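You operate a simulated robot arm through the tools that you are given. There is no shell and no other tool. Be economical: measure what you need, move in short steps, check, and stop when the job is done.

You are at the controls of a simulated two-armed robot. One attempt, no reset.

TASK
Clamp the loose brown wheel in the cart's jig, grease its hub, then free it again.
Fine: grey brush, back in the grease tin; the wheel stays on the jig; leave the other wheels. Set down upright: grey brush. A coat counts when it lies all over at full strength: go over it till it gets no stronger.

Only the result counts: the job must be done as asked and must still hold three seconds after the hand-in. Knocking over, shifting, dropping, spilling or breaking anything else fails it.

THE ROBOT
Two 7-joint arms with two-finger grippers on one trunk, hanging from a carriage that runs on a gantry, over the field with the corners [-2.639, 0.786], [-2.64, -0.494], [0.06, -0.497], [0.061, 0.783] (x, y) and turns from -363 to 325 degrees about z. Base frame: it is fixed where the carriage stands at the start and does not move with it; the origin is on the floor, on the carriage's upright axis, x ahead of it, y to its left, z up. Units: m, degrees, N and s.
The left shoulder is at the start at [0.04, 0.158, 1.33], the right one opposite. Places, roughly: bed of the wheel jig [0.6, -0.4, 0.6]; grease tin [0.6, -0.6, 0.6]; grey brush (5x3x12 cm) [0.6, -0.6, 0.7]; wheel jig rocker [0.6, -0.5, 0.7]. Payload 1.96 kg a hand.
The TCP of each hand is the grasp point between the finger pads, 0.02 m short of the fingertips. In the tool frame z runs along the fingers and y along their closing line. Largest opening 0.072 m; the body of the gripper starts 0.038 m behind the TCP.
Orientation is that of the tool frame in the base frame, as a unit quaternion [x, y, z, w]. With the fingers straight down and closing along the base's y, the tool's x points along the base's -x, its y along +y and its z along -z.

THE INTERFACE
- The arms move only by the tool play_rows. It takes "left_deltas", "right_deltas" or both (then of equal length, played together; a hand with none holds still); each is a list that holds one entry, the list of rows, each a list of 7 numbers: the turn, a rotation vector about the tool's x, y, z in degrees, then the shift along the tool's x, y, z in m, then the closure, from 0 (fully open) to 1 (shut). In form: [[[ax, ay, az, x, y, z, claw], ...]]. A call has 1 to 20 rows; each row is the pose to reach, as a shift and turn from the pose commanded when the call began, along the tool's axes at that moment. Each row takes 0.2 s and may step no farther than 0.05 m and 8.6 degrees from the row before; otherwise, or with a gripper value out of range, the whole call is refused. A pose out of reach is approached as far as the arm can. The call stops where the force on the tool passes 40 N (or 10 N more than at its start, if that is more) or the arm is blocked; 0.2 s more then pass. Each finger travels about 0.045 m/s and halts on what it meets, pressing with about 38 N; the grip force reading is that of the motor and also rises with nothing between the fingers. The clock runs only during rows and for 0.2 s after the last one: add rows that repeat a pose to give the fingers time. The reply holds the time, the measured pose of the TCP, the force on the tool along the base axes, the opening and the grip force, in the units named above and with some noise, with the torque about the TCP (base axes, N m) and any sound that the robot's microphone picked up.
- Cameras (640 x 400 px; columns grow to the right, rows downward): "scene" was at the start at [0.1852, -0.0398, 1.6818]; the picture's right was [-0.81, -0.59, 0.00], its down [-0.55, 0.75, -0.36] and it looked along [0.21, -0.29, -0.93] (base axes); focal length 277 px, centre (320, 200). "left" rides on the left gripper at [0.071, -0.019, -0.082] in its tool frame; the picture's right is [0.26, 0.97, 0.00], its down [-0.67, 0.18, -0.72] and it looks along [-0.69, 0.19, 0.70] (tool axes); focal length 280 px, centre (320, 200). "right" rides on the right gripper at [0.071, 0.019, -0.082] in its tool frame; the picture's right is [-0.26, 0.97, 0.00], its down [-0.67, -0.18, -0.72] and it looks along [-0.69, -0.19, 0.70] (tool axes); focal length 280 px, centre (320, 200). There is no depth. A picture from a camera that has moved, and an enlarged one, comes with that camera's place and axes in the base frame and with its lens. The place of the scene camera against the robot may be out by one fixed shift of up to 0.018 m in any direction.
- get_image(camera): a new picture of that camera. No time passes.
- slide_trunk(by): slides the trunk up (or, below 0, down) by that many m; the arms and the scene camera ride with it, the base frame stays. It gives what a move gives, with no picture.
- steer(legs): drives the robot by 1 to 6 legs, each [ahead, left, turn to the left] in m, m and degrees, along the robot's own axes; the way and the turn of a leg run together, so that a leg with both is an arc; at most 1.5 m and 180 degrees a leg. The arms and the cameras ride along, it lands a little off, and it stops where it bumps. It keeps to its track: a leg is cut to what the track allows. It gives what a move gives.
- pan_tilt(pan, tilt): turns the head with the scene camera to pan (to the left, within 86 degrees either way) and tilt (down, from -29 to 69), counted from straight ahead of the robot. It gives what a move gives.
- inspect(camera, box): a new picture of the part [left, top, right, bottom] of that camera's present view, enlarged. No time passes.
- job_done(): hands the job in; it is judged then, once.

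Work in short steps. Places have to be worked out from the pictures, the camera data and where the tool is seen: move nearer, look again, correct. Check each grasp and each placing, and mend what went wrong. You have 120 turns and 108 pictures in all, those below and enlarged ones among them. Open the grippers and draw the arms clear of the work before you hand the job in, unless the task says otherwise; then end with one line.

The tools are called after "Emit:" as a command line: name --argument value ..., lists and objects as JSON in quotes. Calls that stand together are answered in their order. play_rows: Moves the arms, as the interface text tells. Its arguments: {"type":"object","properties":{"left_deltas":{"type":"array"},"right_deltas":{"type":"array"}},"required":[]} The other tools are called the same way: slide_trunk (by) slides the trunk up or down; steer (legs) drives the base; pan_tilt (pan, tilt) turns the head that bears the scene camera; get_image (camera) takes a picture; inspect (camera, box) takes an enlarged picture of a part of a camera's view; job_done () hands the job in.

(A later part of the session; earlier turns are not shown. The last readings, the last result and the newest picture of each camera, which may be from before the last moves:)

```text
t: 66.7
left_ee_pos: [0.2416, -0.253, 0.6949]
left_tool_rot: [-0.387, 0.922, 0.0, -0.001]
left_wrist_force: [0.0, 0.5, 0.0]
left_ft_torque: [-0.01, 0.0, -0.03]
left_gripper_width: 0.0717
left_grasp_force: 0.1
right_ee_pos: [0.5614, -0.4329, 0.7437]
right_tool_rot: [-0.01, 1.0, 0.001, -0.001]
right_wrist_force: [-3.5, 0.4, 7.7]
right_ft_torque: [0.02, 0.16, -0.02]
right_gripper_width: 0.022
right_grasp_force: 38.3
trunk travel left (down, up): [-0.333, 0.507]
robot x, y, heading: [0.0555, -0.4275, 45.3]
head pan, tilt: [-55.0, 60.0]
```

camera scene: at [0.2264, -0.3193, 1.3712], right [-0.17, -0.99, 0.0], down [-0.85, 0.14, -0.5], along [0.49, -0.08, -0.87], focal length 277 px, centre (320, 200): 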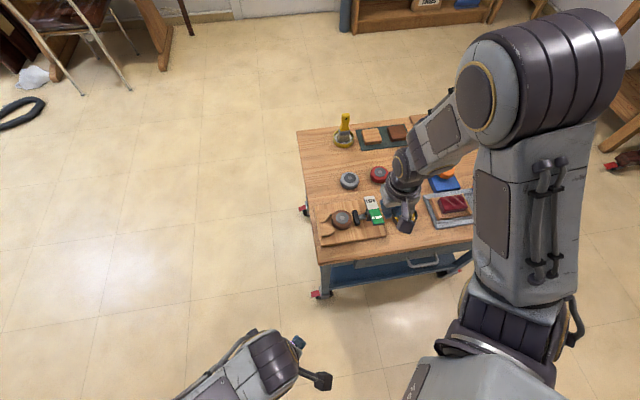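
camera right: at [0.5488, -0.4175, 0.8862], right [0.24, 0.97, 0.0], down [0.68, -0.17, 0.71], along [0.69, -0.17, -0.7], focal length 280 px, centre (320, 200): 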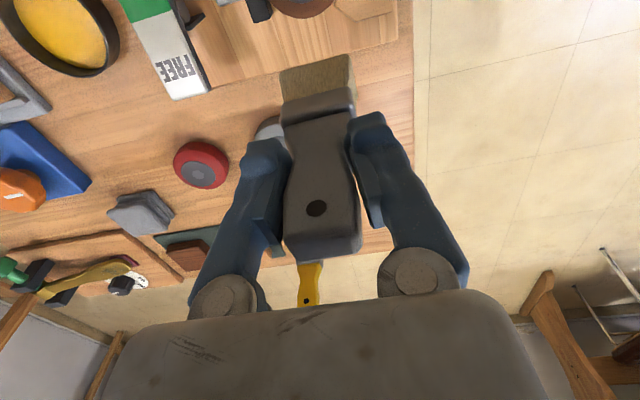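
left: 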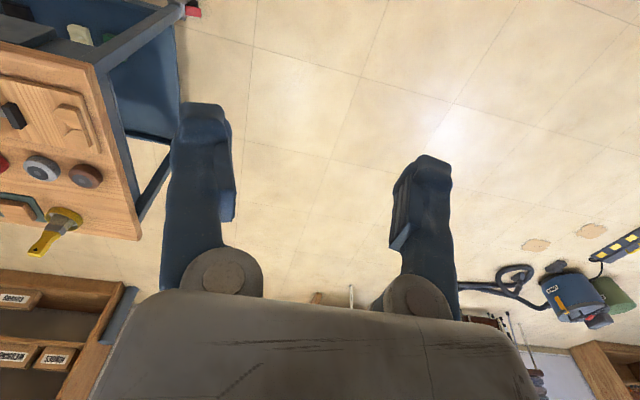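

Light contact (8 N). I brush in a zigzag covering the whole hub.

Emit:
play_rows --right_deltas '[[[0, 0, 0, 0, 0.005, 0.0005, 1], [0, 0, 0, 0, -0.001, 0.0005, 1], [0, 0, 0, 0, -0.007, 0.0005, 1], [0, 0, 0, 0.005, -0.007, 0.0005, 1], [0, 0, 0, 0.01, -0.007, 0.0005, 1], [0, 0, 0, 0.01, -0.001, 0.0005, 1], [0, 0, 0, 0.01, 0.005, 0.0005, 1], [0, 0, 0, 0.004, 0.005, 0.0005, 1], [0, 0, 0, -0.002, 0.005, 0.0005, 1], [0, 0, 0, -0.008, 0.005, 0.0005, 1], [0, 0, 0, -0.013, 0.005, 0.0005, 1], [0, 0, 0, -0.013, -0.001, 0.0005, 1], [0, 0, 0, -0.013, -0.007, 0.0005, 1], [0, 0, 0, -0.007, -0.007, 0.0005, 1], [0, 0, 0, -0.002, -0.004, 0.0005, 1], [0, 0, 0, 0, 0, 0.0005, 1], [0, 0, 0, 0, 0, 0.0005, 1]]]'

Emit:
play_rows --right_deltas '[[[0, 0, 0, 0, 0, -0.03, 1], [0, 0, 0, 0, 0, -0.06, 1], [0, 0, 0, -0.04, 0, -0.06, 1], [0, 0, 0, -0.06, 0, -0.06, 1], [0, 0, 0, -0.06, 0, -0.06, 1]]]'

Emit:
inspect --camera "scene" --box '[325, 204, 355, 232]'

Emit:
inspect --camera "right" --box '[200, 0, 440, 170]'

```text
t: 70.3
left_ee_pos: [0.2411, -0.2526, 0.6955]
left_tool_rot: [-0.387, 0.922, 0.001, 0.001]
left_wrist_force: [-0.1, -0.6, 0.2]
left_ft_torque: [0.01, 0.01, 0.05]
left_gripper_width: 0.0722
left_grasp_force: 0.0
right_ee_pos: [0.5619, -0.4328, 0.7446]
right_tool_rot: [-0.01, 1.0, 0.001, -0.002]
right_wrist_force: [-0.2, 0.8, 0.6]
right_ft_torque: [-0.01, 0.02, -0.03]
right_gripper_width: 0.0224
right_grasp_force: 37.9
trunk travel left (down, up): [-0.333, 0.507]
robot x, y, heading: [0.0566, -0.4296, 45.5]
head pan, tilt: [-55.0, 60.0]
```

```text
t: 71.5
left_ee_pos: [0.2407, -0.2534, 0.6948]
left_tool_rot: [-0.387, 0.922, 0.001, 0.0]
left_wrist_force: [0.3, -0.5, -1.3]
left_ft_torque: [0.02, 0.04, 0.0]
left_gripper_width: 0.0722
left_grasp_force: 0.0
right_ee_pos: [0.6222, -0.4303, 0.8037]
right_tool_rot: [-0.01, 1.0, 0.001, -0.001]
right_wrist_force: [-0.1, -0.1, -0.2]
right_ft_torque: [-0.01, -0.01, 0.02]
right_gripper_width: 0.022
right_grasp_force: 38.1
trunk travel left (down, up): [-0.333, 0.507]
robot x, y, heading: [0.0544, -0.4262, 45.5]
head pan, tilt: [-55.0, 60.0]
```

```text
14.29 times, centred on (340, 218) of scene
camera zoom: at [0.2262, -0.3193, 1.3712], right [-0.17, -0.99, 0.0], down [-0.85, 0.14, -0.5], along [0.49, -0.08, -0.87], focal length 3956 px, centre (34, -57)
```

zoom: 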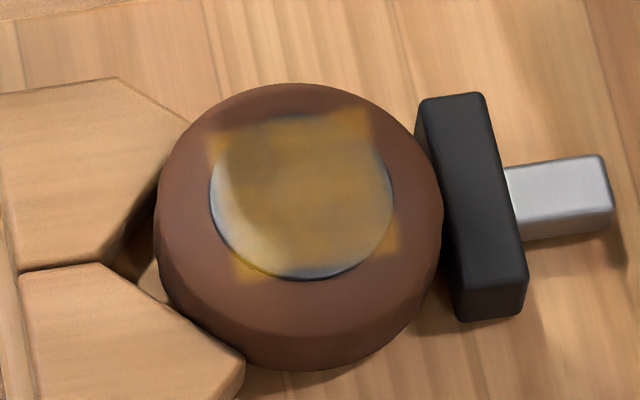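

```text
2.35 times, centred on (320, 85) of right
camera zoom: at [0.5525, -0.4117, 0.8854], right [0.24, 0.97, 0.0], down [0.68, -0.17, 0.71], along [0.69, -0.17, -0.7], focal length 660 px, centre (320, 471)
```

zoom: 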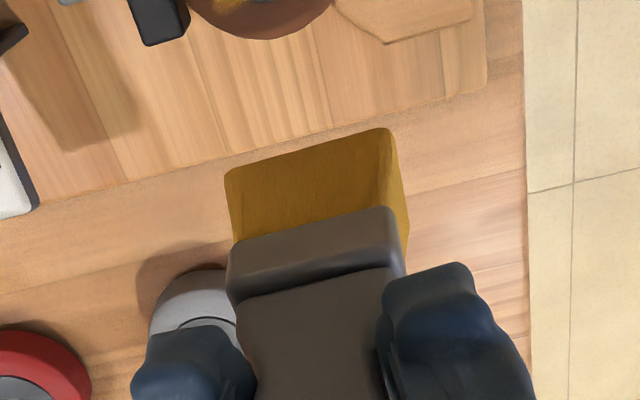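

The coat is building up, still thin toward −x and +y. I go back down for another, firmer and wider pass.

Emit:
play_rows --right_deltas '[[[0, 0, 0, 0.03, 0, 0, 1], [0, 0, 0, 0.06, 0, 0.01, 1], [0, 0, 0, 0.06, 0, 0.04, 1], [0, 0, 0, 0.06, 0, 0.055, 1], [0, 0, 0, 0.06, 0, 0.059, 1], [0, 0, 0, 0.06, 0, 0.0605, 1], [0, 0, 0, 0.06, 0, 0.0615, 1], [0, 0, 0, 0.06, 0, 0.0615, 1]]]'

```text
t: 73.2
left_ee_pos: [0.2421, -0.2544, 0.6956]
left_tool_rot: [-0.386, 0.922, 0.0, 0.0]
left_wrist_force: [0.9, -0.2, -0.1]
left_ft_torque: [-0.02, -0.01, 0.01]
left_gripper_width: 0.072
left_grasp_force: 0.0
right_ee_pos: [0.5632, -0.4318, 0.7436]
right_tool_rot: [-0.011, 1.0, 0.002, -0.002]
right_wrist_force: [-5.8, -2.6, 29.9]
right_ft_torque: [-0.31, 0.28, -0.04]
right_gripper_width: 0.0225
right_grasp_force: 38.2
trunk travel left (down, up): [-0.333, 0.507]
robot x, y, heading: [0.0529, -0.4287, 45.3]
head pan, tilt: [-55.0, 60.0]
stopped in row 8 (right hand): the force on the tool passed its limit at 41 N (the readings are from after the stop); the commanded pose is now the measured one
```

Contact; I ease 0.8 mm and stroke in y at several x positions.

Emit:
play_rows --right_deltas '[[[0, 0, 0, 0, 0, -0.0008, 1], [0, 0, 0, 0, 0.006, -0.0008, 1], [0, 0, 0, 0, 0, -0.0008, 1], [0, 0, 0, 0, -0.006, -0.0008, 1], [0, 0, 0, 0.006, -0.006, -0.0006, 1], [0, 0, 0, 0.006, 0, -0.0006, 1], [0, 0, 0, 0.006, 0.006, -0.0006, 1], [0, 0, 0, 0.012, 0.006, -0.0005, 1], [0, 0, 0, 0.012, 0, -0.0005, 1], [0, 0, 0, 0.012, -0.006, -0.0005, 1], [0, 0, 0, 0.006, -0.006, -0.0005, 1], [0, 0, 0, 0.0, -0.006, -0.0005, 1], [0, 0, 0, -0.006, -0.006, -0.0003, 1], [0, 0, 0, -0.006, 0, -0.0003, 1], [0, 0, 0, -0.006, 0.006, -0.0003, 1], [0, 0, 0, -0.012, 0.006, -0.0003, 1], [0, 0, 0, -0.012, 0, -0.0003, 1], [0, 0, 0, -0.012, -0.006, -0.0003, 1], [0, 0, 0, -0.006, -0.003, -0.0003, 1], [0, 0, 0, 0, 0, -0.0003, 1]]]'

Emit:
play_rows --right_deltas '[[[0, 0, 0, 0, 0, -0.03, 1], [0, 0, 0, 0, 0, -0.06, 1], [0, 0, 0, -0.04, 0, -0.06, 1], [0, 0, 0, -0.06, 0, -0.06, 1], [0, 0, 0, -0.06, 0, -0.06, 1]]]'

Emit:
inspect --camera "scene" --box '[325, 204, 355, 232]'

Emit:
inspect --camera "right" --box '[200, 0, 440, 170]'

```text
t: 75.6
left_ee_pos: [0.2398, -0.2531, 0.6949]
left_tool_rot: [-0.386, 0.922, 0.0, -0.001]
left_wrist_force: [0.3, -0.2, -0.4]
left_ft_torque: [0.0, 0.01, 0.03]
left_gripper_width: 0.0717
left_grasp_force: 0.0
right_ee_pos: [0.5523, -0.4357, 0.7429]
right_tool_rot: [-0.013, 1.0, 0.005, -0.008]
right_wrist_force: [-11.1, 3.7, 18.6]
right_ft_torque: [0.08, 0.73, -0.08]
right_gripper_width: 0.0223
right_grasp_force: 38.4
trunk travel left (down, up): [-0.333, 0.507]
robot x, y, heading: [0.0531, -0.4279, 45.3]
head pan, tilt: [-55.0, 60.0]
stopped in row 12 (right hand): the force on the tool passed its limit at 43 N (the readings are from after the stop); the commanded pose is now the measured one
```

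```text
t: 76.8
left_ee_pos: [0.2407, -0.253, 0.695]
left_tool_rot: [-0.387, 0.922, 0.0, 0.0]
left_wrist_force: [0.0, -0.8, 0.3]
left_ft_torque: [0.01, 0.05, -0.01]
left_gripper_width: 0.072
left_grasp_force: 0.1
right_ee_pos: [0.6137, -0.4351, 0.8015]
right_tool_rot: [-0.012, 1.0, 0.002, -0.004]
right_wrist_force: [0.6, 0.8, -0.4]
right_ft_torque: [-0.01, 0.01, 0.02]
right_gripper_width: 0.0222
right_grasp_force: 37.9
trunk travel left (down, up): [-0.333, 0.507]
robot x, y, heading: [0.0557, -0.4296, 45.3]
head pan, tilt: [-55.0, 60.0]
```

```text
14.29 times, centred on (340, 218) of scene
camera zoom: at [0.2257, -0.3193, 1.3712], right [-0.17, -0.99, 0.0], down [-0.85, 0.14, -0.5], along [0.49, -0.08, -0.87], focal length 3956 px, centre (34, -57)
```

zoom: 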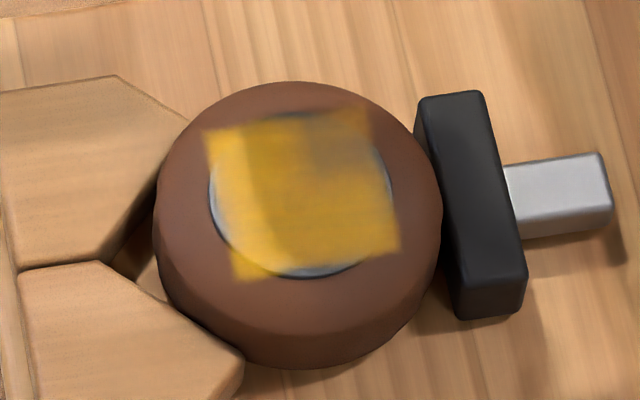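

```text
2.35 times, centred on (320, 85) of right
camera zoom: at [0.5437, -0.418, 0.884], right [0.24, 0.97, 0.0], down [0.69, -0.17, 0.71], along [0.69, -0.17, -0.71], focal length 660 px, centre (320, 471)
```

zoom: 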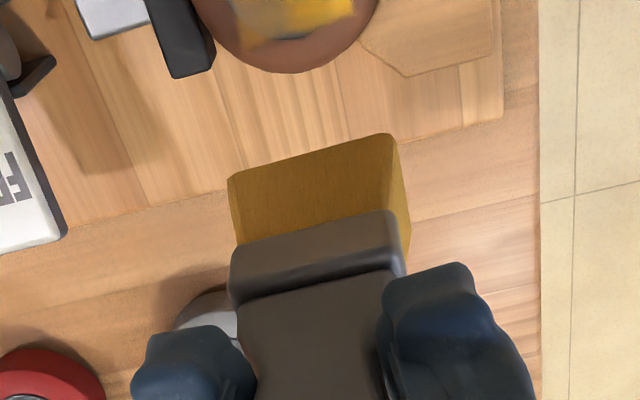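

Much stronger; only the +x/−y corner is thinner. I do another pass centred a bit farther in +x.

Emit:
play_rows --right_deltas '[[[0, 0, 0, 0.03, 0.001, 0, 1], [0, 0, 0, 0.044, 0.001, 0.02, 1], [0, 0, 0, 0.044, 0.001, 0.045, 1], [0, 0, 0, 0.044, 0.001, 0.053, 1], [0, 0, 0, 0.044, 0.001, 0.056, 1], [0, 0, 0, 0.044, 0.001, 0.0575, 1], [0, 0, 0, 0.044, 0.001, 0.0575, 1]]]'

```text
t: 78.4
left_ee_pos: [0.2412, -0.2533, 0.6951]
left_tool_rot: [-0.386, 0.922, 0.0, 0.0]
left_wrist_force: [-0.4, -0.5, 0.1]
left_ft_torque: [-0.01, 0.03, 0.02]
left_gripper_width: 0.0722
left_grasp_force: 0.0
right_ee_pos: [0.57, -0.4351, 0.7459]
right_tool_rot: [-0.012, 1.0, 0.003, -0.005]
right_wrist_force: [-0.1, 0.5, -0.7]
right_ft_torque: [-0.01, -0.01, 0.0]
right_gripper_width: 0.0221
right_grasp_force: 37.7
trunk travel left (down, up): [-0.333, 0.507]
robot x, y, heading: [0.0556, -0.4293, 45.5]
head pan, tilt: [-55.0, 60.0]
```

Emit:
play_rows --right_deltas '[[[0, 0, 0, 0, 0, 0.0015, 1], [0, 0, 0, 0, 0, 0.0022, 1], [0, 0, 0, 0, 0, 0.0026, 1], [0, 0, 0, 0, 0, 0.0026, 1]]]'

```text
t: 79.4
left_ee_pos: [0.2412, -0.2534, 0.6943]
left_tool_rot: [-0.387, 0.922, 0.001, 0.0]
left_wrist_force: [0.0, 0.3, -0.5]
left_ft_torque: [0.04, -0.03, 0.01]
left_gripper_width: 0.0723
left_grasp_force: 0.0
right_ee_pos: [0.5691, -0.4358, 0.7426]
right_tool_rot: [-0.013, 1.0, 0.003, -0.005]
right_wrist_force: [-0.6, 0.9, 6.2]
right_ft_torque: [-0.01, 0.09, 0.01]
right_gripper_width: 0.0222
right_grasp_force: 37.6
trunk travel left (down, up): [-0.333, 0.507]
robot x, y, heading: [0.0572, -0.4266, 45.4]
head pan, tilt: [-55.0, 60.0]
```

Light contact. I stroke in y at x offsets toward +x, then back across.

Emit:
play_rows --right_deltas '[[[0, 0, 0, 0, 0.006, 0.0003, 1], [0, 0, 0, 0, 0, 0.0003, 1], [0, 0, 0, 0, -0.006, 0.0003, 1], [0, 0, 0, -0.006, -0.006, 0.0003, 1], [0, 0, 0, -0.006, 0, 0.0003, 1], [0, 0, 0, -0.006, 0.006, 0.0003, 1], [0, 0, 0, -0.006, 0, 0.0003, 1], [0, 0, 0, -0.006, -0.006, 0.0003, 1], [0, 0, 0, -0.01, -0.006, 0.0003, 1], [0, 0, 0, -0.01, 0, 0.0003, 1], [0, 0, 0, -0.01, 0.006, 0.0003, 1], [0, 0, 0, -0.005, 0.006, 0.0003, 1], [0, 0, 0, 0, 0.006, 0.0003, 1], [0, 0, 0, 0.006, 0.006, 0.0003, 1], [0, 0, 0, 0.006, 0, 0.0003, 1], [0, 0, 0, 0.006, -0.006, 0.0003, 1], [0, 0, 0, 0.012, -0.006, 0.0003, 1], [0, 0, 0, 0.012, 0, 0.0003, 1], [0, 0, 0, 0.012, 0.006, 0.0003, 1], [0, 0, 0, 0.012, 0, 0.0003, 1]]]'

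Emit:
play_rows --right_deltas '[[[0, 0, 0, 0, 0, -0.03, 1], [0, 0, 0, 0, 0, -0.06, 1], [0, 0, 0, -0.04, 0, -0.06, 1], [0, 0, 0, -0.06, 0, -0.06, 1], [0, 0, 0, -0.06, 0, -0.06, 1]]]'

Emit:
inspect --camera "scene" --box '[325, 204, 355, 232]'

Emit:
get_image --camera "right"

```text
t: 80.4
left_ee_pos: [0.2404, -0.2527, 0.6938]
left_tool_rot: [-0.387, 0.922, 0.0, -0.001]
left_wrist_force: [-0.8, -0.4, 0.4]
left_ft_torque: [0.01, -0.01, 0.0]
left_gripper_width: 0.0719
left_grasp_force: 0.0
right_ee_pos: [0.5723, -0.4375, 0.7444]
right_tool_rot: [-0.015, 1.0, 0.007, -0.009]
right_wrist_force: [-9.5, 3.7, 19.0]
right_ft_torque: [0.23, 0.66, 0.0]
right_gripper_width: 0.0221
right_grasp_force: 37.7
trunk travel left (down, up): [-0.333, 0.507]
robot x, y, heading: [0.0558, -0.4263, 45.4]
head pan, tilt: [-55.0, 60.0]
stopped in row 5 (right hand): the force on the tool passed its limit at 42 N (the readings are from after the stop); the commanded pose is now the measured one
```

```text
t: 81.6
left_ee_pos: [0.2409, -0.2523, 0.696]
left_tool_rot: [-0.387, 0.922, -0.001, -0.001]
left_wrist_force: [-0.6, 0.2, -0.1]
left_ft_torque: [0.0, -0.01, -0.01]
left_gripper_width: 0.0719
left_grasp_force: 0.1
right_ee_pos: [0.634, -0.4396, 0.8035]
right_tool_rot: [-0.015, 1.0, 0.005, -0.006]
right_wrist_force: [0.6, -0.3, -0.7]
right_ft_torque: [0.03, 0.03, 0.0]
right_gripper_width: 0.0224
right_grasp_force: 38.0
trunk travel left (down, up): [-0.333, 0.507]
robot x, y, heading: [0.056, -0.4274, 45.4]
head pan, tilt: [-55.0, 60.0]
```

```text
14.29 times, centred on (340, 218) of scene
camera zoom: at [0.2255, -0.3189, 1.3712], right [-0.17, -0.99, 0.0], down [-0.85, 0.14, -0.5], along [0.49, -0.08, -0.87], focal length 3956 px, centre (34, -57)
```

zoom: 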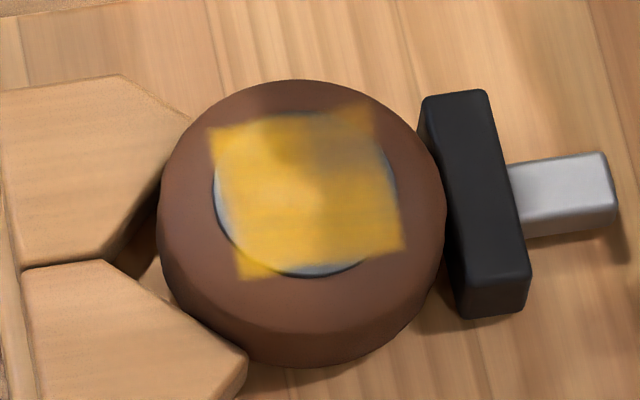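

```text
38 pictures are left
camera right: at [0.564, -0.4222, 0.8861], right [0.23, 0.97, 0.01], down [0.69, -0.17, 0.7], along [0.69, -0.16, -0.71], focal length 280 px, centre (320, 200)
```

right: 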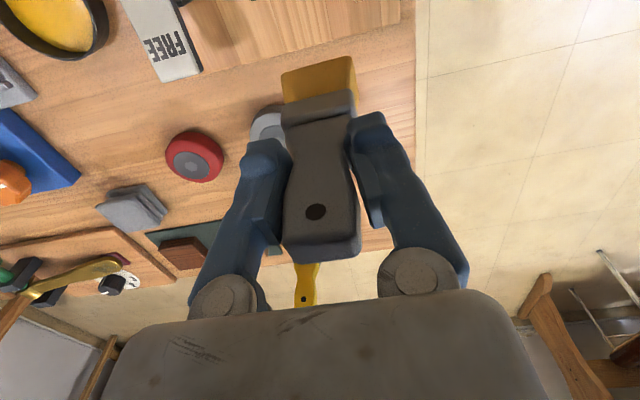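

The darker corner may partly be the hand's shadow. I move away to above the tin for a fresh dip (straightening the small tilt) and look at the hub unshaded.

Emit:
play_rows --right_deltas '[[[0.2, -0.2, 0, 0, 0, -0.028, 1], [0.4, -0.5, 0, 0.02, -0.03, -0.028, 1], [0.56, -0.69, 0, 0.04, -0.07, -0.028, 1], [0.56, -0.69, 0, 0.06, -0.11, -0.028, 1], [0.56, -0.69, 0, 0.075, -0.15, -0.028, 1], [0.56, -0.69, 0, 0.083, -0.18, -0.028, 1], [0.56, -0.69, 0, 0.083, -0.19, -0.028, 1], [0.56, -0.69, 0, 0.083, -0.19, 0.0, 1], [0.56, -0.69, 0, 0.083, -0.19, 0.04, 1], [0.56, -0.69, 0, 0.083, -0.19, 0.07, 1], [0.56, -0.69, 0, 0.083, -0.19, 0.085, 1], [0.56, -0.69, 0, 0.083, -0.19, 0.085, 1]]]'

Emit:
inspect --camera "scene" --box '[325, 204, 355, 232]'

Emit:
inspect --camera "right" --box '[220, 10, 440, 170]'

```text
t: 84.2
left_ee_pos: [0.2409, -0.252, 0.6943]
left_tool_rot: [-0.386, 0.922, 0.0, 0.0]
left_wrist_force: [-0.2, 0.4, 0.2]
left_ft_torque: [0.0, -0.03, -0.02]
left_gripper_width: 0.0718
left_grasp_force: 0.1
right_ee_pos: [0.553, -0.6293, 0.7148]
right_tool_rot: [-0.014, 1.0, -0.001, -0.001]
right_wrist_force: [0.6, -0.6, -0.5]
right_ft_torque: [0.01, 0.01, -0.01]
right_gripper_width: 0.0224
right_grasp_force: 38.2
trunk travel left (down, up): [-0.333, 0.507]
robot x, y, heading: [0.0553, -0.4253, 45.5]
head pan, tilt: [-55.0, 60.0]
```

```text
14.29 times, centred on (340, 218) of scene
camera zoom: at [0.2255, -0.3189, 1.3712], right [-0.17, -0.99, 0.0], down [-0.85, 0.14, -0.5], along [0.49, -0.08, -0.87], focal length 3956 px, centre (34, -57)
```

zoom: 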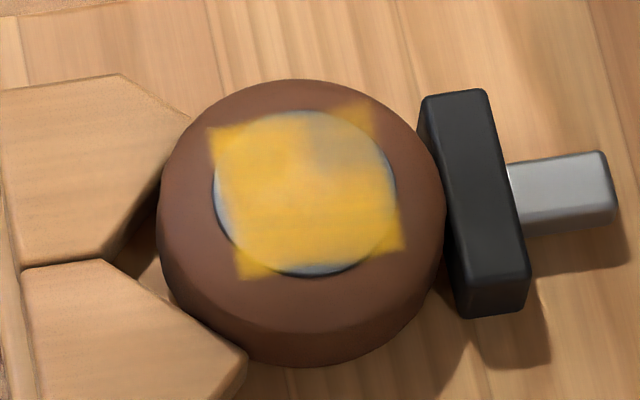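

```text
2.50 times, centred on (330, 90) of right
camera zoom: at [0.4815, -0.6121, 0.7971], right [0.23, 0.97, 0.0], down [0.68, -0.16, 0.71], along [0.69, -0.17, -0.7], focal length 701 px, centre (295, 475)
```

zoom: 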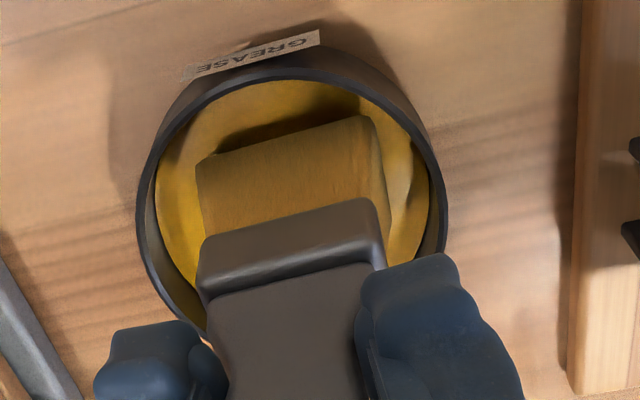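

The coat is even except the +x/−y corner. I finish the dip down to contact.

Emit:
play_rows --right_deltas '[[[0, 0, 0, -0.001, 0, 0.003, 1], [0, 0, 0, -0.001, 0, 0.005, 1], [0, 0, 0, -0.001, 0, 0.006, 1], [0, 0, 0, -0.001, 0, 0.007, 1], [0, 0, 0, -0.001, 0, 0.007, 1]]]'

Emit:
inspect --camera "right" --box '[220, 10, 440, 170]'

```text
t: 85.4
left_ee_pos: [0.2405, -0.2532, 0.6953]
left_tool_rot: [-0.387, 0.922, 0.0, 0.001]
left_wrist_force: [0.2, 0.4, -0.1]
left_ft_torque: [-0.01, 0.01, -0.01]
left_gripper_width: 0.0719
left_grasp_force: 0.1
right_ee_pos: [0.5559, -0.6301, 0.712]
right_tool_rot: [-0.014, 1.0, 0.0, -0.001]
right_wrist_force: [-8.7, 4.1, 33.4]
right_ft_torque: [0.01, 0.37, 0.03]
right_gripper_width: 0.0223
right_grasp_force: 38.5
trunk travel left (down, up): [-0.333, 0.507]
robot x, y, heading: [0.0552, -0.4289, 45.9]
head pan, tilt: [-55.0, 60.0]
```

```text
2.50 times, centred on (330, 90) of right
camera zoom: at [0.4842, -0.6124, 0.7926], right [0.23, 0.97, 0.0], down [0.68, -0.16, 0.71], along [0.69, -0.17, -0.7], focal length 701 px, centre (295, 475)
```

zoom: 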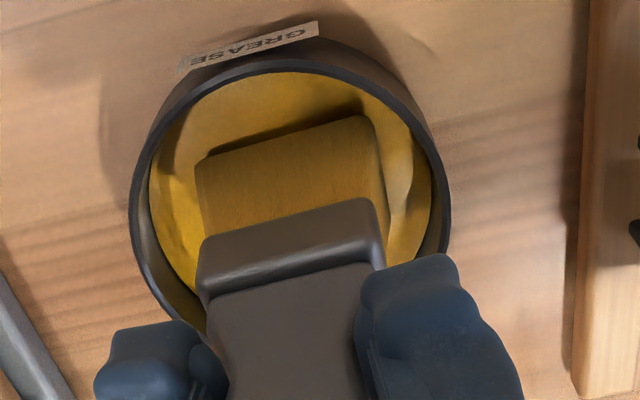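

Dipped. Back over the hub, this time aimed at its +x side, stopping just above.

Emit:
play_rows --right_deltas '[[[0, 0, 0, 0, 0, -0.02, 1], [0, 0, 0, 0, 0, -0.06, 1], [0, 0, 0, 0, 0, -0.1, 1], [0, 0, 0, 0, 0, -0.12, 1], [0, 0, 0, -0.003, 0.04, -0.12, 1], [0, 0, 0, -0.01, 0.085, -0.12, 1], [0, 0, 0, -0.016, 0.13, -0.12, 1], [0, 0, 0, -0.022, 0.17, -0.12, 1], [0, 0, 0, -0.0245, 0.192, -0.12, 1], [0, 0, 0, -0.0245, 0.192, -0.09, 1], [0, 0, 0, -0.0245, 0.192, -0.06, 1], [0, 0, 0, -0.0245, 0.192, -0.038, 1], [0, 0, 0, -0.0245, 0.192, -0.038, 1]]]'

Emit:
inspect --camera "right" --box '[220, 10, 440, 170]'

```text
t: 88.2
left_ee_pos: [0.2396, -0.2531, 0.6952]
left_tool_rot: [-0.387, 0.922, -0.001, 0.001]
left_wrist_force: [0.3, 0.9, 0.3]
left_ft_torque: [-0.02, -0.01, -0.01]
left_gripper_width: 0.0721
left_grasp_force: 0.0
right_ee_pos: [0.5736, -0.4397, 0.7476]
right_tool_rot: [-0.014, 1.0, 0.0, -0.001]
right_wrist_force: [0.4, -0.9, -0.9]
right_ft_torque: [-0.01, 0.0, 0.01]
right_gripper_width: 0.0224
right_grasp_force: 38.6
trunk travel left (down, up): [-0.333, 0.507]
robot x, y, heading: [0.0542, -0.4265, 45.6]
head pan, tilt: [-55.0, 60.0]
```

```text
2.50 times, centred on (330, 90) of right
camera zoom: at [0.502, -0.4213, 0.8293], right [0.23, 0.97, 0.0], down [0.68, -0.16, 0.71], along [0.69, -0.17, -0.7], focal length 701 px, centre (295, 475)
```

zoom: 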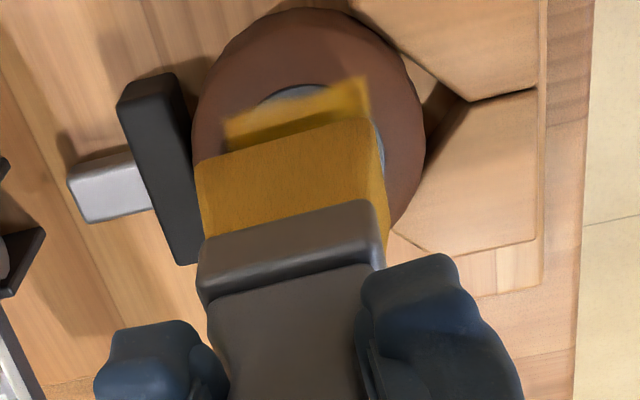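

Emit:
play_rows --right_deltas '[[[0, 0, 0, 0, 0.001, 0.001, 1], [0, 0, 0, 0, 0.001, 0.002, 1], [0, 0, 0, 0, 0.001, 0.0025, 1], [0, 0, 0, 0, 0.001, 0.0025, 1]]]'

```text
t: 89.2
left_ee_pos: [0.2403, -0.2533, 0.6957]
left_tool_rot: [-0.387, 0.922, 0.0, 0.0]
left_wrist_force: [0.6, 0.0, 0.0]
left_ft_torque: [0.01, 0.01, 0.0]
left_gripper_width: 0.0719
left_grasp_force: 0.1
right_ee_pos: [0.5738, -0.4364, 0.7453]
right_tool_rot: [-0.014, 1.0, 0.001, -0.001]
right_wrist_force: [0.4, 0.1, -0.3]
right_ft_torque: [-0.01, -0.01, -0.02]
right_gripper_width: 0.0223
right_grasp_force: 37.7
trunk travel left (down, up): [-0.333, 0.507]
robot x, y, heading: [0.0565, -0.424, 45.5]
head pan, tilt: [-55.0, 60.0]
```

Emit:
play_rows --right_deltas '[[[0, 0, 0, 0, -0.001, 0.001, 1], [0, 0, 0, 0, -0.001, 0.0015, 1], [0, 0, 0, 0, -0.001, 0.002, 1], [0, 0, 0, 0, -0.001, 0.002, 1]]]'

```text
t: 90.2
left_ee_pos: [0.2409, -0.2527, 0.6957]
left_tool_rot: [-0.387, 0.922, 0.0, 0.0]
left_wrist_force: [0.0, 0.2, -0.4]
left_ft_torque: [0.02, 0.04, 0.0]
left_gripper_width: 0.072
left_grasp_force: 0.1
right_ee_pos: [0.5751, -0.4385, 0.7444]
right_tool_rot: [-0.014, 1.0, 0.0, -0.001]
right_wrist_force: [-0.2, -0.6, -1.6]
right_ft_torque: [0.05, -0.03, -0.01]
right_gripper_width: 0.0222
right_grasp_force: 38.0
trunk travel left (down, up): [-0.333, 0.507]
robot x, y, heading: [0.0518, -0.4296, 45.5]
head pan, tilt: [-55.0, 60.0]
```

Not touching yet; I lower 1–2 mm more while stroking in y only.

Emit:
play_rows --right_deltas '[[[0, 0, 0, 0, 0, 0.001, 1], [0, 0, 0, 0, 0.004, 0.0015, 1], [0, 0, 0, 0, 0, 0.0018, 1], [0, 0, 0, 0, -0.004, 0.0018, 1], [0, 0, 0, 0, 0, 0.0018, 1], [0, 0, 0, 0, 0.004, 0.0018, 1], [0, 0, 0, 0, 0, 0.0018, 1], [0, 0, 0, 0, -0.004, 0.0018, 1], [0, 0, 0, 0, 0, 0.0018, 1], [0, 0, 0, 0, 0.004, 0.0018, 1], [0, 0, 0, 0, 0, 0.0018, 1]]]'

```text
t: 92.2
left_ee_pos: [0.2426, -0.2532, 0.6956]
left_tool_rot: [-0.387, 0.922, -0.001, 0.0]
left_wrist_force: [0.5, 0.1, 0.4]
left_ft_torque: [0.0, 0.01, 0.01]
left_gripper_width: 0.0719
left_grasp_force: 0.0
right_ee_pos: [0.5757, -0.4378, 0.7414]
right_tool_rot: [-0.015, 1.0, 0.002, 0.001]
right_wrist_force: [-3.0, -0.6, 24.7]
right_ft_torque: [-0.04, 0.23, 0.02]
right_gripper_width: 0.0222
right_grasp_force: 38.1
trunk travel left (down, up): [-0.333, 0.507]
robot x, y, heading: [0.0584, -0.4282, 45.5]
head pan, tilt: [-55.0, 60.0]
stopped in row 9 (right hand): the force on the tool passed its limit at 41 N (the readings are from after the stop); the commanded pose is now the measured one
```

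Good contact. I ease slightly and repeat the y-strokes, stepping across the hub toward −x with a small lift between.

Emit:
play_rows --right_deltas '[[[0, 0, 0, 0, -0.004, -0.0006, 1], [0, 0, 0, 0, 0, -0.0006, 1], [0, 0, 0, 0, 0.004, -0.0006, 1], [0, 0, 0, 0, 0, -0.003, 1], [0, 0, 0, 0.008, 0, -0.003, 1], [0, 0, 0, 0.008, 0, -0.0008, 1], [0, 0, 0, 0.008, 0.005, -0.0006, 1], [0, 0, 0, 0.008, 0, -0.0006, 1], [0, 0, 0, 0.008, -0.004, -0.0006, 1], [0, 0, 0, 0.008, 0, -0.0006, 1], [0, 0, 0, 0.008, 0.005, -0.0006, 1], [0, 0, 0, 0.008, 0, -0.003, 1], [0, 0, 0, 0.017, 0, -0.003, 1], [0, 0, 0, 0.017, 0, -0.0008, 1], [0, 0, 0, 0.017, 0.005, -0.0006, 1], [0, 0, 0, 0.017, 0, -0.0006, 1], [0, 0, 0, 0.017, -0.004, -0.0006, 1], [0, 0, 0, 0.017, 0, -0.0006, 1], [0, 0, 0, 0.017, 0.005, -0.0006, 1], [0, 0, 0, 0.017, 0, -0.0006, 1]]]'

Emit:
play_rows --right_deltas '[[[0, 0, 0, 0, 0, -0.03, 1], [0, 0, 0, 0, 0, -0.065, 1], [0, 0, 0, 0, -0.04, -0.085, 1], [0, 0, 0, 0, -0.08, -0.085, 1], [0, 0, 0, 0, -0.12, -0.085, 1], [0, 0, 0, 0, -0.16, -0.085, 1], [0, 0, 0, 0, -0.19, -0.085, 1], [0, 0, 0, 0, -0.19, -0.085, 1]]]'

Emit:
inspect --camera "scene" --box '[325, 204, 355, 232]'

```text
t: 96.4
left_ee_pos: [0.2417, -0.2533, 0.6965]
left_tool_rot: [-0.387, 0.922, 0.0, 0.0]
left_wrist_force: [0.8, -0.3, -0.7]
left_ft_torque: [0.02, 0.01, -0.01]
left_gripper_width: 0.0722
left_grasp_force: 0.0
right_ee_pos: [0.5593, -0.4376, 0.7439]
right_tool_rot: [-0.015, 1.0, 0.001, 0.0]
right_wrist_force: [-4.5, -0.6, 37.4]
right_ft_torque: [0.1, -0.05, 0.01]
right_gripper_width: 0.0224
right_grasp_force: 38.1
trunk travel left (down, up): [-0.333, 0.507]
robot x, y, heading: [0.054, -0.4267, 45.5]
head pan, tilt: [-55.0, 60.0]
```

```text
t: 98.2
left_ee_pos: [0.2408, -0.2517, 0.6949]
left_tool_rot: [-0.387, 0.922, 0.001, 0.0]
left_wrist_force: [0.5, -0.6, 0.4]
left_ft_torque: [0.0, -0.02, 0.02]
left_gripper_width: 0.0719
left_grasp_force: 0.1
right_ee_pos: [0.5636, -0.6313, 0.8306]
right_tool_rot: [-0.015, 1.0, 0.001, -0.001]
right_wrist_force: [0.9, 0.0, -0.9]
right_ft_torque: [0.0, -0.02, -0.01]
right_gripper_width: 0.0224
right_grasp_force: 38.8
trunk travel left (down, up): [-0.333, 0.507]
robot x, y, heading: [0.0556, -0.4283, 45.6]
head pan, tilt: [-55.0, 60.0]
```

```text
14.29 times, centred on (340, 218) of scene
camera zoom: at [0.2254, -0.3184, 1.3712], right [-0.16, -0.99, 0.0], down [-0.85, 0.14, -0.5], along [0.49, -0.08, -0.87], focal length 3956 px, centre (34, -57)
```

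zoom: 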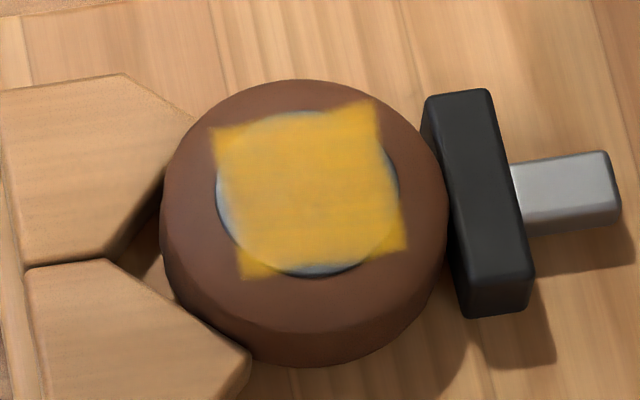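

Nearly even now. To be sure it is saturated I dip once more and make one more full pass.

Emit:
play_rows --right_deltas '[[[0, 0, 0, 0.0076, 0.001, 0, 1], [0, 0, 0, 0.0076, 0.001, 0.04, 1], [0, 0, 0, 0.0076, 0.001, 0.08, 1], [0, 0, 0, 0.0076, 0.001, 0.105, 1], [0, 0, 0, 0.0076, 0.001, 0.115, 1], [0, 0, 0, 0.0076, 0.001, 0.118, 1], [0, 0, 0, 0.0076, 0.001, 0.12, 1], [0, 0, 0, 0.0076, 0.001, 0.1215, 1], [0, 0, 0, 0.0076, 0.001, 0.123, 1], [0, 0, 0, 0.0076, 0.001, 0.123, 1]]]'

```text
t: 99.8
left_ee_pos: [0.2406, -0.253, 0.6966]
left_tool_rot: [-0.387, 0.922, 0.0, 0.0]
left_wrist_force: [0.0, -0.5, -0.3]
left_ft_torque: [-0.03, -0.03, 0.05]
left_gripper_width: 0.0722
left_grasp_force: 0.1
right_ee_pos: [0.5544, -0.6287, 0.7109]
right_tool_rot: [-0.015, 1.0, 0.002, -0.001]
right_wrist_force: [-7.4, 1.4, 32.7]
right_ft_torque: [0.03, 0.3, 0.01]
right_gripper_width: 0.0226
right_grasp_force: 38.0
trunk travel left (down, up): [-0.333, 0.507]
robot x, y, heading: [0.0547, -0.4241, 45.6]
head pan, tilt: [-55.0, 60.0]
stopped in row 7 (right hand): the force on the tool passed its limit at 49 N (the readings are from after the stop); the commanded pose is now the measured one
```

Dipped. Back to the hub's +x side.

Emit:
play_rows --right_deltas '[[[0, 0, 0, 0, 0, -0.02, 1], [0, 0, 0, 0, 0, -0.06, 1], [0, 0, 0, 0, 0, -0.1, 1], [0, 0, 0, 0, 0, -0.12, 1], [0, 0, 0, -0.003, 0.04, -0.12, 1], [0, 0, 0, -0.01, 0.085, -0.12, 1], [0, 0, 0, -0.016, 0.13, -0.12, 1], [0, 0, 0, -0.022, 0.17, -0.12, 1], [0, 0, 0, -0.0245, 0.191, -0.12, 1], [0, 0, 0, -0.0245, 0.191, -0.09, 1], [0, 0, 0, -0.0245, 0.191, -0.06, 1], [0, 0, 0, -0.0245, 0.191, -0.038, 1], [0, 0, 0, -0.0245, 0.191, -0.035, 1], [0, 0, 0, -0.0245, 0.191, -0.034, 1], [0, 0, 0, -0.0245, 0.191, -0.033, 1], [0, 0, 0, -0.0245, 0.191, -0.033, 1]]]'

```text
t: 103.2
left_ee_pos: [0.2406, -0.2523, 0.6942]
left_tool_rot: [-0.386, 0.922, 0.0, 0.0]
left_wrist_force: [0.9, 0.0, 0.4]
left_ft_torque: [0.0, 0.0, -0.03]
left_gripper_width: 0.072
left_grasp_force: 0.0
right_ee_pos: [0.5724, -0.4355, 0.7435]
right_tool_rot: [-0.015, 1.0, 0.001, -0.001]
right_wrist_force: [0.5, -0.2, -1.8]
right_ft_torque: [0.03, -0.04, 0.03]
right_gripper_width: 0.0222
right_grasp_force: 38.2
trunk travel left (down, up): [-0.333, 0.507]
robot x, y, heading: [0.0512, -0.4235, 45.5]
head pan, tilt: [-55.0, 60.0]
```

Emit:
play_rows --right_deltas '[[[0, 0, 0, -0.003, 0, 0.001, 1], [0, 0, 0, -0.003, 0.004, 0.0015, 1], [0, 0, 0, -0.003, 0, 0.0017, 1], [0, 0, 0, -0.003, -0.005, 0.0017, 1], [0, 0, 0, -0.003, 0, 0.0017, 1], [0, 0, 0, -0.003, 0.004, 0.0017, 1], [0, 0, 0, 0.004, 0, -0.002, 1], [0, 0, 0, 0.004, 0, 0.0012, 1], [0, 0, 0, 0.004, 0.005, 0.0014, 1], [0, 0, 0, 0.004, 0, 0.0014, 1], [0, 0, 0, 0.004, -0.005, 0.0014, 1], [0, 0, 0, 0.004, 0.0, 0.0014, 1], [0, 0, 0, 0.012, 0, -0.002, 1], [0, 0, 0, 0.012, 0, 0.0008, 1], [0, 0, 0, 0.012, 0.005, 0.001, 1], [0, 0, 0, 0.012, 0, 0.001, 1], [0, 0, 0, 0.012, -0.005, 0.001, 1], [0, 0, 0, 0.012, 0, 0.001, 1], [0, 0, 0, 0.012, 0.005, 0.001, 1], [0, 0, 0, 0.012, 0, 0.001, 1]]]'

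Emit:
play_rows --right_deltas '[[[0, 0, 0, 0, 0, -0.03, 1], [0, 0, 0, 0, 0, -0.065, 1], [0, 0, 0, 0, -0.04, -0.085, 1], [0, 0, 0, 0, -0.08, -0.085, 1], [0, 0, 0, 0, -0.12, -0.085, 1], [0, 0, 0, 0, -0.16, -0.085, 1], [0, 0, 0, 0, -0.19, -0.085, 1], [0, 0, 0, 0, -0.19, -0.085, 1]]]'

Emit:
inspect --camera "scene" --box '[325, 204, 355, 232]'

```text
t: 104.3
left_ee_pos: [0.2395, -0.2508, 0.6949]
left_tool_rot: [-0.386, 0.922, 0.001, 0.0]
left_wrist_force: [0.7, 0.8, 0.3]
left_ft_torque: [-0.01, 0.03, -0.02]
left_gripper_width: 0.072
left_grasp_force: 0.0
right_ee_pos: [0.5741, -0.4365, 0.7436]
right_tool_rot: [-0.017, 1.0, 0.004, -0.002]
right_wrist_force: [-6.4, 2.2, 19.8]
right_ft_torque: [0.13, 0.47, -0.02]
right_gripper_width: 0.0224
right_grasp_force: 38.4
trunk travel left (down, up): [-0.333, 0.507]
robot x, y, heading: [0.0552, -0.4269, 45.3]
head pan, tilt: [-55.0, 60.0]
stopped in row 5 (right hand): the force on the tool passed its limit at 42 N (the readings are from after the stop); the commanded pose is now the measured one
```

```text
t: 106.1
left_ee_pos: [0.2397, -0.2518, 0.6959]
left_tool_rot: [-0.387, 0.922, 0.0, 0.0]
left_wrist_force: [-0.4, 0.3, 0.4]
left_ft_torque: [-0.02, -0.01, -0.04]
left_gripper_width: 0.0721
left_grasp_force: 0.1
right_ee_pos: [0.5825, -0.63, 0.8277]
right_tool_rot: [-0.017, 1.0, 0.004, -0.001]
right_wrist_force: [-1.1, 1.3, -0.3]
right_ft_torque: [-0.03, -0.02, -0.01]
right_gripper_width: 0.0223
right_grasp_force: 38.2
trunk travel left (down, up): [-0.333, 0.507]
robot x, y, heading: [0.0563, -0.4287, 45.5]
head pan, tilt: [-55.0, 60.0]
```

```text
14.29 times, centred on (340, 218) of scene
camera zoom: at [0.2251, -0.3182, 1.3712], right [-0.16, -0.99, 0.0], down [-0.85, 0.14, -0.5], along [0.49, -0.08, -0.87], focal length 3956 px, centre (34, -57)
```

zoom: 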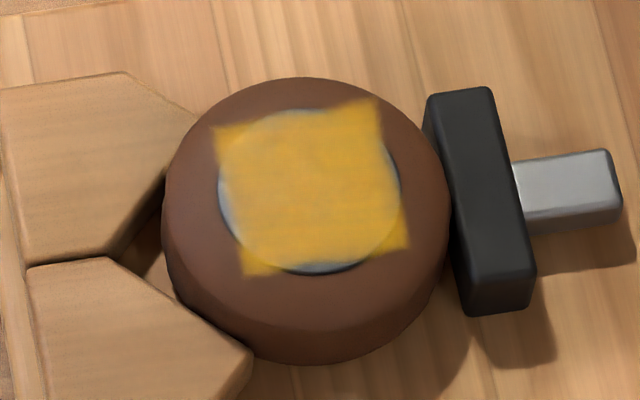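

The coat looks uniform; I make one last pass biased to −x and +y, the parts with fewest strokes.

Emit:
play_rows --right_deltas '[[[0, 0, 0, 0.003, 0.04, -0.003, 1], [0, 0, 0, 0.008, 0.085, -0.003, 1], [0, 0, 0, 0.012, 0.13, -0.003, 1], [0, 0, 0, 0.016, 0.17, -0.003, 1], [0, 0, 0, 0.02, 0.198, -0.003, 1], [0, 0, 0, 0.02, 0.198, 0.03, 1], [0, 0, 0, 0.02, 0.198, 0.065, 1], [0, 0, 0, 0.02, 0.198, 0.078, 1], [0, 0, 0, 0.02, 0.198, 0.081, 1], [0, 0, 0, 0.02, 0.198, 0.083, 1], [0, 0, 0, 0.02, 0.198, 0.084, 1], [0, 0, 0, 0.02, 0.198, 0.084, 1]]]'

```text
t: 108.7
left_ee_pos: [0.2402, -0.2527, 0.6956]
left_tool_rot: [-0.387, 0.922, 0.0, 0.0]
left_wrist_force: [0.2, 1.0, -0.2]
left_ft_torque: [-0.01, 0.01, -0.02]
left_gripper_width: 0.0722
left_grasp_force: 0.0
right_ee_pos: [0.5548, -0.4326, 0.7434]
right_tool_rot: [-0.016, 1.0, 0.003, -0.002]
right_wrist_force: [-0.1, -0.6, 1.2]
right_ft_torque: [-0.03, 0.02, -0.02]
right_gripper_width: 0.0223
right_grasp_force: 37.9
trunk travel left (down, up): [-0.333, 0.507]
robot x, y, heading: [0.053, -0.4286, 45.2]
head pan, tilt: [-55.0, 60.0]
```

Emit:
play_rows --right_deltas '[[[0, 0, 0, 0, 0, 0.0006, 1], [0, 0, 0, 0, 0.005, 0.0009, 1], [0, 0, 0, 0, 0, 0.0009, 1], [0, 0, 0, 0, -0.005, 0.0009, 1], [0, 0, 0, 0, 0, 0.0009, 1], [0, 0, 0, 0, 0.005, 0.0009, 1], [0, 0, 0, 0.004, 0, -0.003, 1], [0, 0, 0, 0.004, 0, 0.0004, 1], [0, 0, 0, 0.004, 0.005, 0.0007, 1], [0, 0, 0, 0.004, 0, 0.0007, 1], [0, 0, 0, 0.004, -0.005, 0.0007, 1], [0, 0, 0, 0.004, 0, 0.0007, 1], [0, 0, 0, -0.008, 0, -0.003, 1], [0, 0, 0, -0.008, 0, 0.0004, 1], [0, 0, 0, -0.008, 0.005, 0.0007, 1], [0, 0, 0, -0.008, 0, 0.0007, 1], [0, 0, 0, -0.008, -0.005, 0.0007, 1], [0, 0, 0, -0.008, 0, 0.0007, 1]]]'

Emit:
play_rows --right_deltas '[[[0, 0, 0, 0, 0, -0.03, 1], [0, 0, 0, 0, 0, -0.065, 1], [0, 0, 0, 0, -0.04, -0.085, 1], [0, 0, 0, 0, -0.08, -0.085, 1], [0, 0, 0, 0, -0.12, -0.085, 1], [0, 0, 0, 0, -0.16, -0.085, 1], [0, 0, 0, 0, -0.194, -0.085, 1], [0, 0, 0, 0, -0.194, -0.085, 1]]]'

Emit:
inspect --camera "scene" --box '[325, 204, 355, 232]'

Emit:
get_image --camera "right"

```text
t: 109.5
left_ee_pos: [0.2405, -0.2532, 0.6943]
left_tool_rot: [-0.387, 0.922, 0.0, -0.001]
left_wrist_force: [0.4, -1.1, -0.8]
left_ft_torque: [0.0, 0.01, 0.01]
left_gripper_width: 0.0723
left_grasp_force: 0.0
right_ee_pos: [0.5555, -0.4295, 0.7423]
right_tool_rot: [-0.017, 1.0, 0.004, -0.001]
right_wrist_force: [-8.5, -1.0, 28.3]
right_ft_torque: [-0.27, 0.28, -0.08]
right_gripper_width: 0.0225
right_grasp_force: 38.7
trunk travel left (down, up): [-0.333, 0.507]
robot x, y, heading: [0.0578, -0.4288, 45.6]
head pan, tilt: [-55.0, 60.0]
stopped in row 4 (right hand): the force on the tool passed its limit at 42 N (the readings are from after the stop); the commanded pose is now the measured one
```

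```text
t: 111.3
left_ee_pos: [0.2406, -0.2515, 0.6944]
left_tool_rot: [-0.387, 0.922, 0.001, 0.0]
left_wrist_force: [0.4, 0.0, -0.5]
left_ft_torque: [0.0, -0.02, -0.03]
left_gripper_width: 0.0722
left_grasp_force: 0.0
right_ee_pos: [0.5614, -0.6218, 0.8224]
right_tool_rot: [-0.017, 1.0, 0.004, -0.002]
right_wrist_force: [-0.5, -0.1, -0.6]
right_ft_torque: [-0.02, -0.03, -0.02]
right_gripper_width: 0.0224
right_grasp_force: 38.1
trunk travel left (down, up): [-0.333, 0.507]
robot x, y, heading: [0.0561, -0.4281, 45.7]
head pan, tilt: [-55.0, 60.0]
```

```text
14.29 times, centred on (340, 218) of scene
camera zoom: at [0.2249, -0.3182, 1.3712], right [-0.16, -0.99, 0.0], down [-0.85, 0.14, -0.5], along [0.49, -0.08, -0.87], focal length 3956 px, centre (34, -57)
```

zoom: 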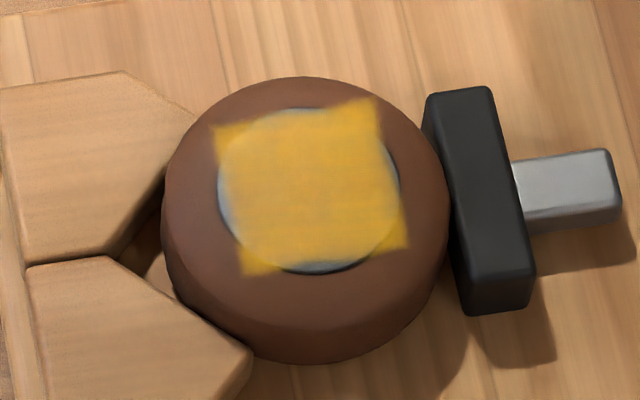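

```text
30 pictures are left
camera right: at [0.4911, -0.6054, 0.9055], right [0.23, 0.97, 0.01], down [0.68, -0.17, 0.71], along [0.69, -0.16, -0.7], focal length 280 px, centre (320, 200)
```

right: 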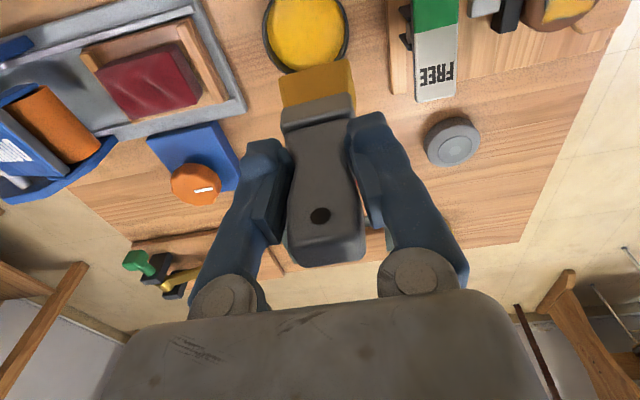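

No change from the last pass: the coat is saturated and even. Now the brush goes back: I straighten the hand, centre over the tin and lower to just above its floor.

Emit:
play_rows --right_deltas '[[[0.45, -0.23, 0, 0.0057, -0.009, 0, 1], [0.45, -0.23, 0, 0.0057, -0.009, 0.04, 1], [0.45, -0.23, 0, 0.0057, -0.009, 0.08, 1], [0.45, -0.23, 0, 0.0057, -0.009, 0.1, 1], [0.45, -0.23, 0, 0.0057, -0.009, 0.107, 1], [0.45, -0.23, 0, 0.0057, -0.009, 0.107, 1]]]'

Emit:
inspect --camera "right" --box '[220, 10, 440, 170]'

Emit:
inspect --camera "scene" --box '[360, 170, 440, 250]'

```text
t: 112.7
left_ee_pos: [0.2402, -0.2522, 0.695]
left_tool_rot: [-0.387, 0.922, 0.0, 0.0]
left_wrist_force: [0.5, -0.7, -0.6]
left_ft_torque: [0.0, 0.01, -0.01]
left_gripper_width: 0.0722
left_grasp_force: 0.1
right_ee_pos: [0.5566, -0.6321, 0.7177]
right_tool_rot: [-0.016, 1.0, 0.0, 0.0]
right_wrist_force: [-0.3, 0.6, -1.0]
right_ft_torque: [-0.01, 0.03, 0.0]
right_gripper_width: 0.0224
right_grasp_force: 37.7
trunk travel left (down, up): [-0.333, 0.507]
robot x, y, heading: [0.0577, -0.4279, 45.7]
head pan, tilt: [-55.0, 60.0]
```

```text
2.50 times, centred on (330, 90) of right
camera zoom: at [0.4857, -0.6146, 0.7993], right [0.23, 0.97, 0.0], down [0.68, -0.16, 0.72], along [0.7, -0.16, -0.7], focal length 701 px, centre (295, 475)
```

zoom: 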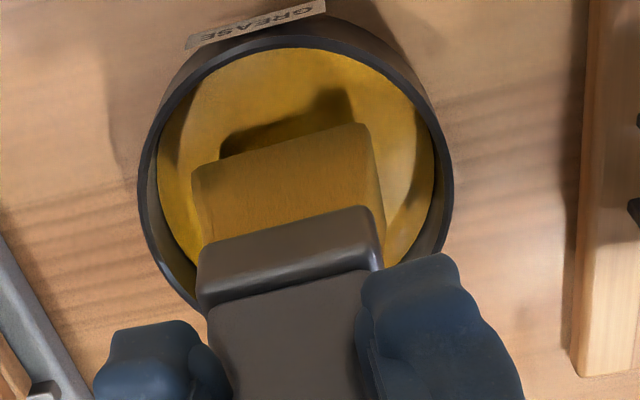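

```text
5.00 times, centred on (400, 210) of scene
camera zoom: at [0.225, -0.3185, 1.3712], right [-0.16, -0.99, 0.0], down [-0.85, 0.14, -0.5], along [0.49, -0.08, -0.87], focal length 1385 px, centre (-80, 150)
```

zoom: 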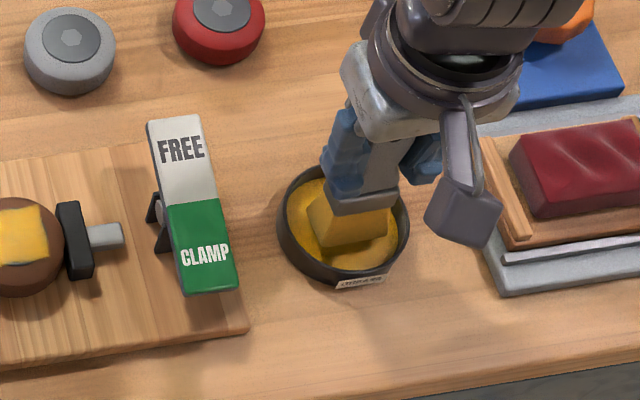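

Well inside the tin. I shift +2 mm in y and lower gently to contact.

Emit:
play_rows --right_deltas '[[[0, 0, 0, 0.001, 0.002, 0.002, 1], [0, 0, 0, 0.001, 0.002, 0.004, 1], [0, 0, 0, 0.001, 0.002, 0.005, 1], [0, 0, 0, 0.001, 0.002, 0.006, 1], [0, 0, 0, 0.001, 0.002, 0.006, 1]]]'

```text
t: 113.9
left_ee_pos: [0.2411, -0.2516, 0.6955]
left_tool_rot: [-0.387, 0.922, 0.0, 0.0]
left_wrist_force: [0.9, 0.6, -0.2]
left_ft_torque: [0.0, 0.01, 0.0]
left_gripper_width: 0.0718
left_grasp_force: 0.0
right_ee_pos: [0.5554, -0.6306, 0.7128]
right_tool_rot: [-0.017, 1.0, 0.0, 0.0]
right_wrist_force: [0.0, -0.9, -0.8]
right_ft_torque: [-0.03, 0.03, 0.01]
right_gripper_width: 0.0223
right_grasp_force: 37.8
trunk travel left (down, up): [-0.333, 0.507]
robot x, y, heading: [0.0565, -0.4289, 45.6]
head pan, tilt: [-55.0, 60.0]
```

Emit:
play_rows --right_deltas '[[[0, 0, 0, 0, 0, 0.001, 1], [0, 0, 0, 0, 0, 0.002, 1], [0, 0, 0, 0, 0, 0.0025, 1], [0, 0, 0, 0, 0, 0.0025, 1]]]'

Emit:
inspect --camera "right" --box '[220, 10, 440, 170]'

```text
t: 114.9
left_ee_pos: [0.241, -0.2515, 0.6954]
left_tool_rot: [-0.387, 0.922, 0.0, 0.0]
left_wrist_force: [1.1, -0.6, -0.3]
left_ft_torque: [-0.05, 0.01, 0.0]
left_gripper_width: 0.0718
left_grasp_force: 0.1
right_ee_pos: [0.5559, -0.6299, 0.712]
right_tool_rot: [-0.017, 1.0, 0.001, 0.001]
right_wrist_force: [-0.6, 0.7, 2.2]
right_ft_torque: [0.07, 0.01, 0.01]
right_gripper_width: 0.0223
right_grasp_force: 37.8
trunk travel left (down, up): [-0.333, 0.507]
robot x, y, heading: [0.0531, -0.4286, 45.7]
head pan, tilt: [-55.0, 60.0]
```

```text
2.50 times, centred on (330, 90) of right
camera zoom: at [0.484, -0.6128, 0.7927], right [0.23, 0.97, 0.0], down [0.68, -0.16, 0.72], along [0.7, -0.16, -0.7], focal length 701 px, centre (295, 475)
```

zoom: 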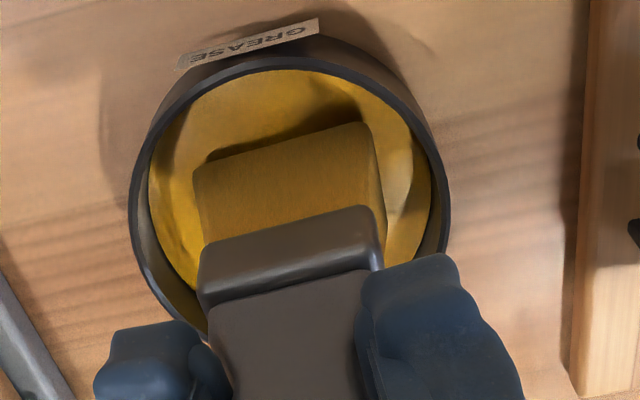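

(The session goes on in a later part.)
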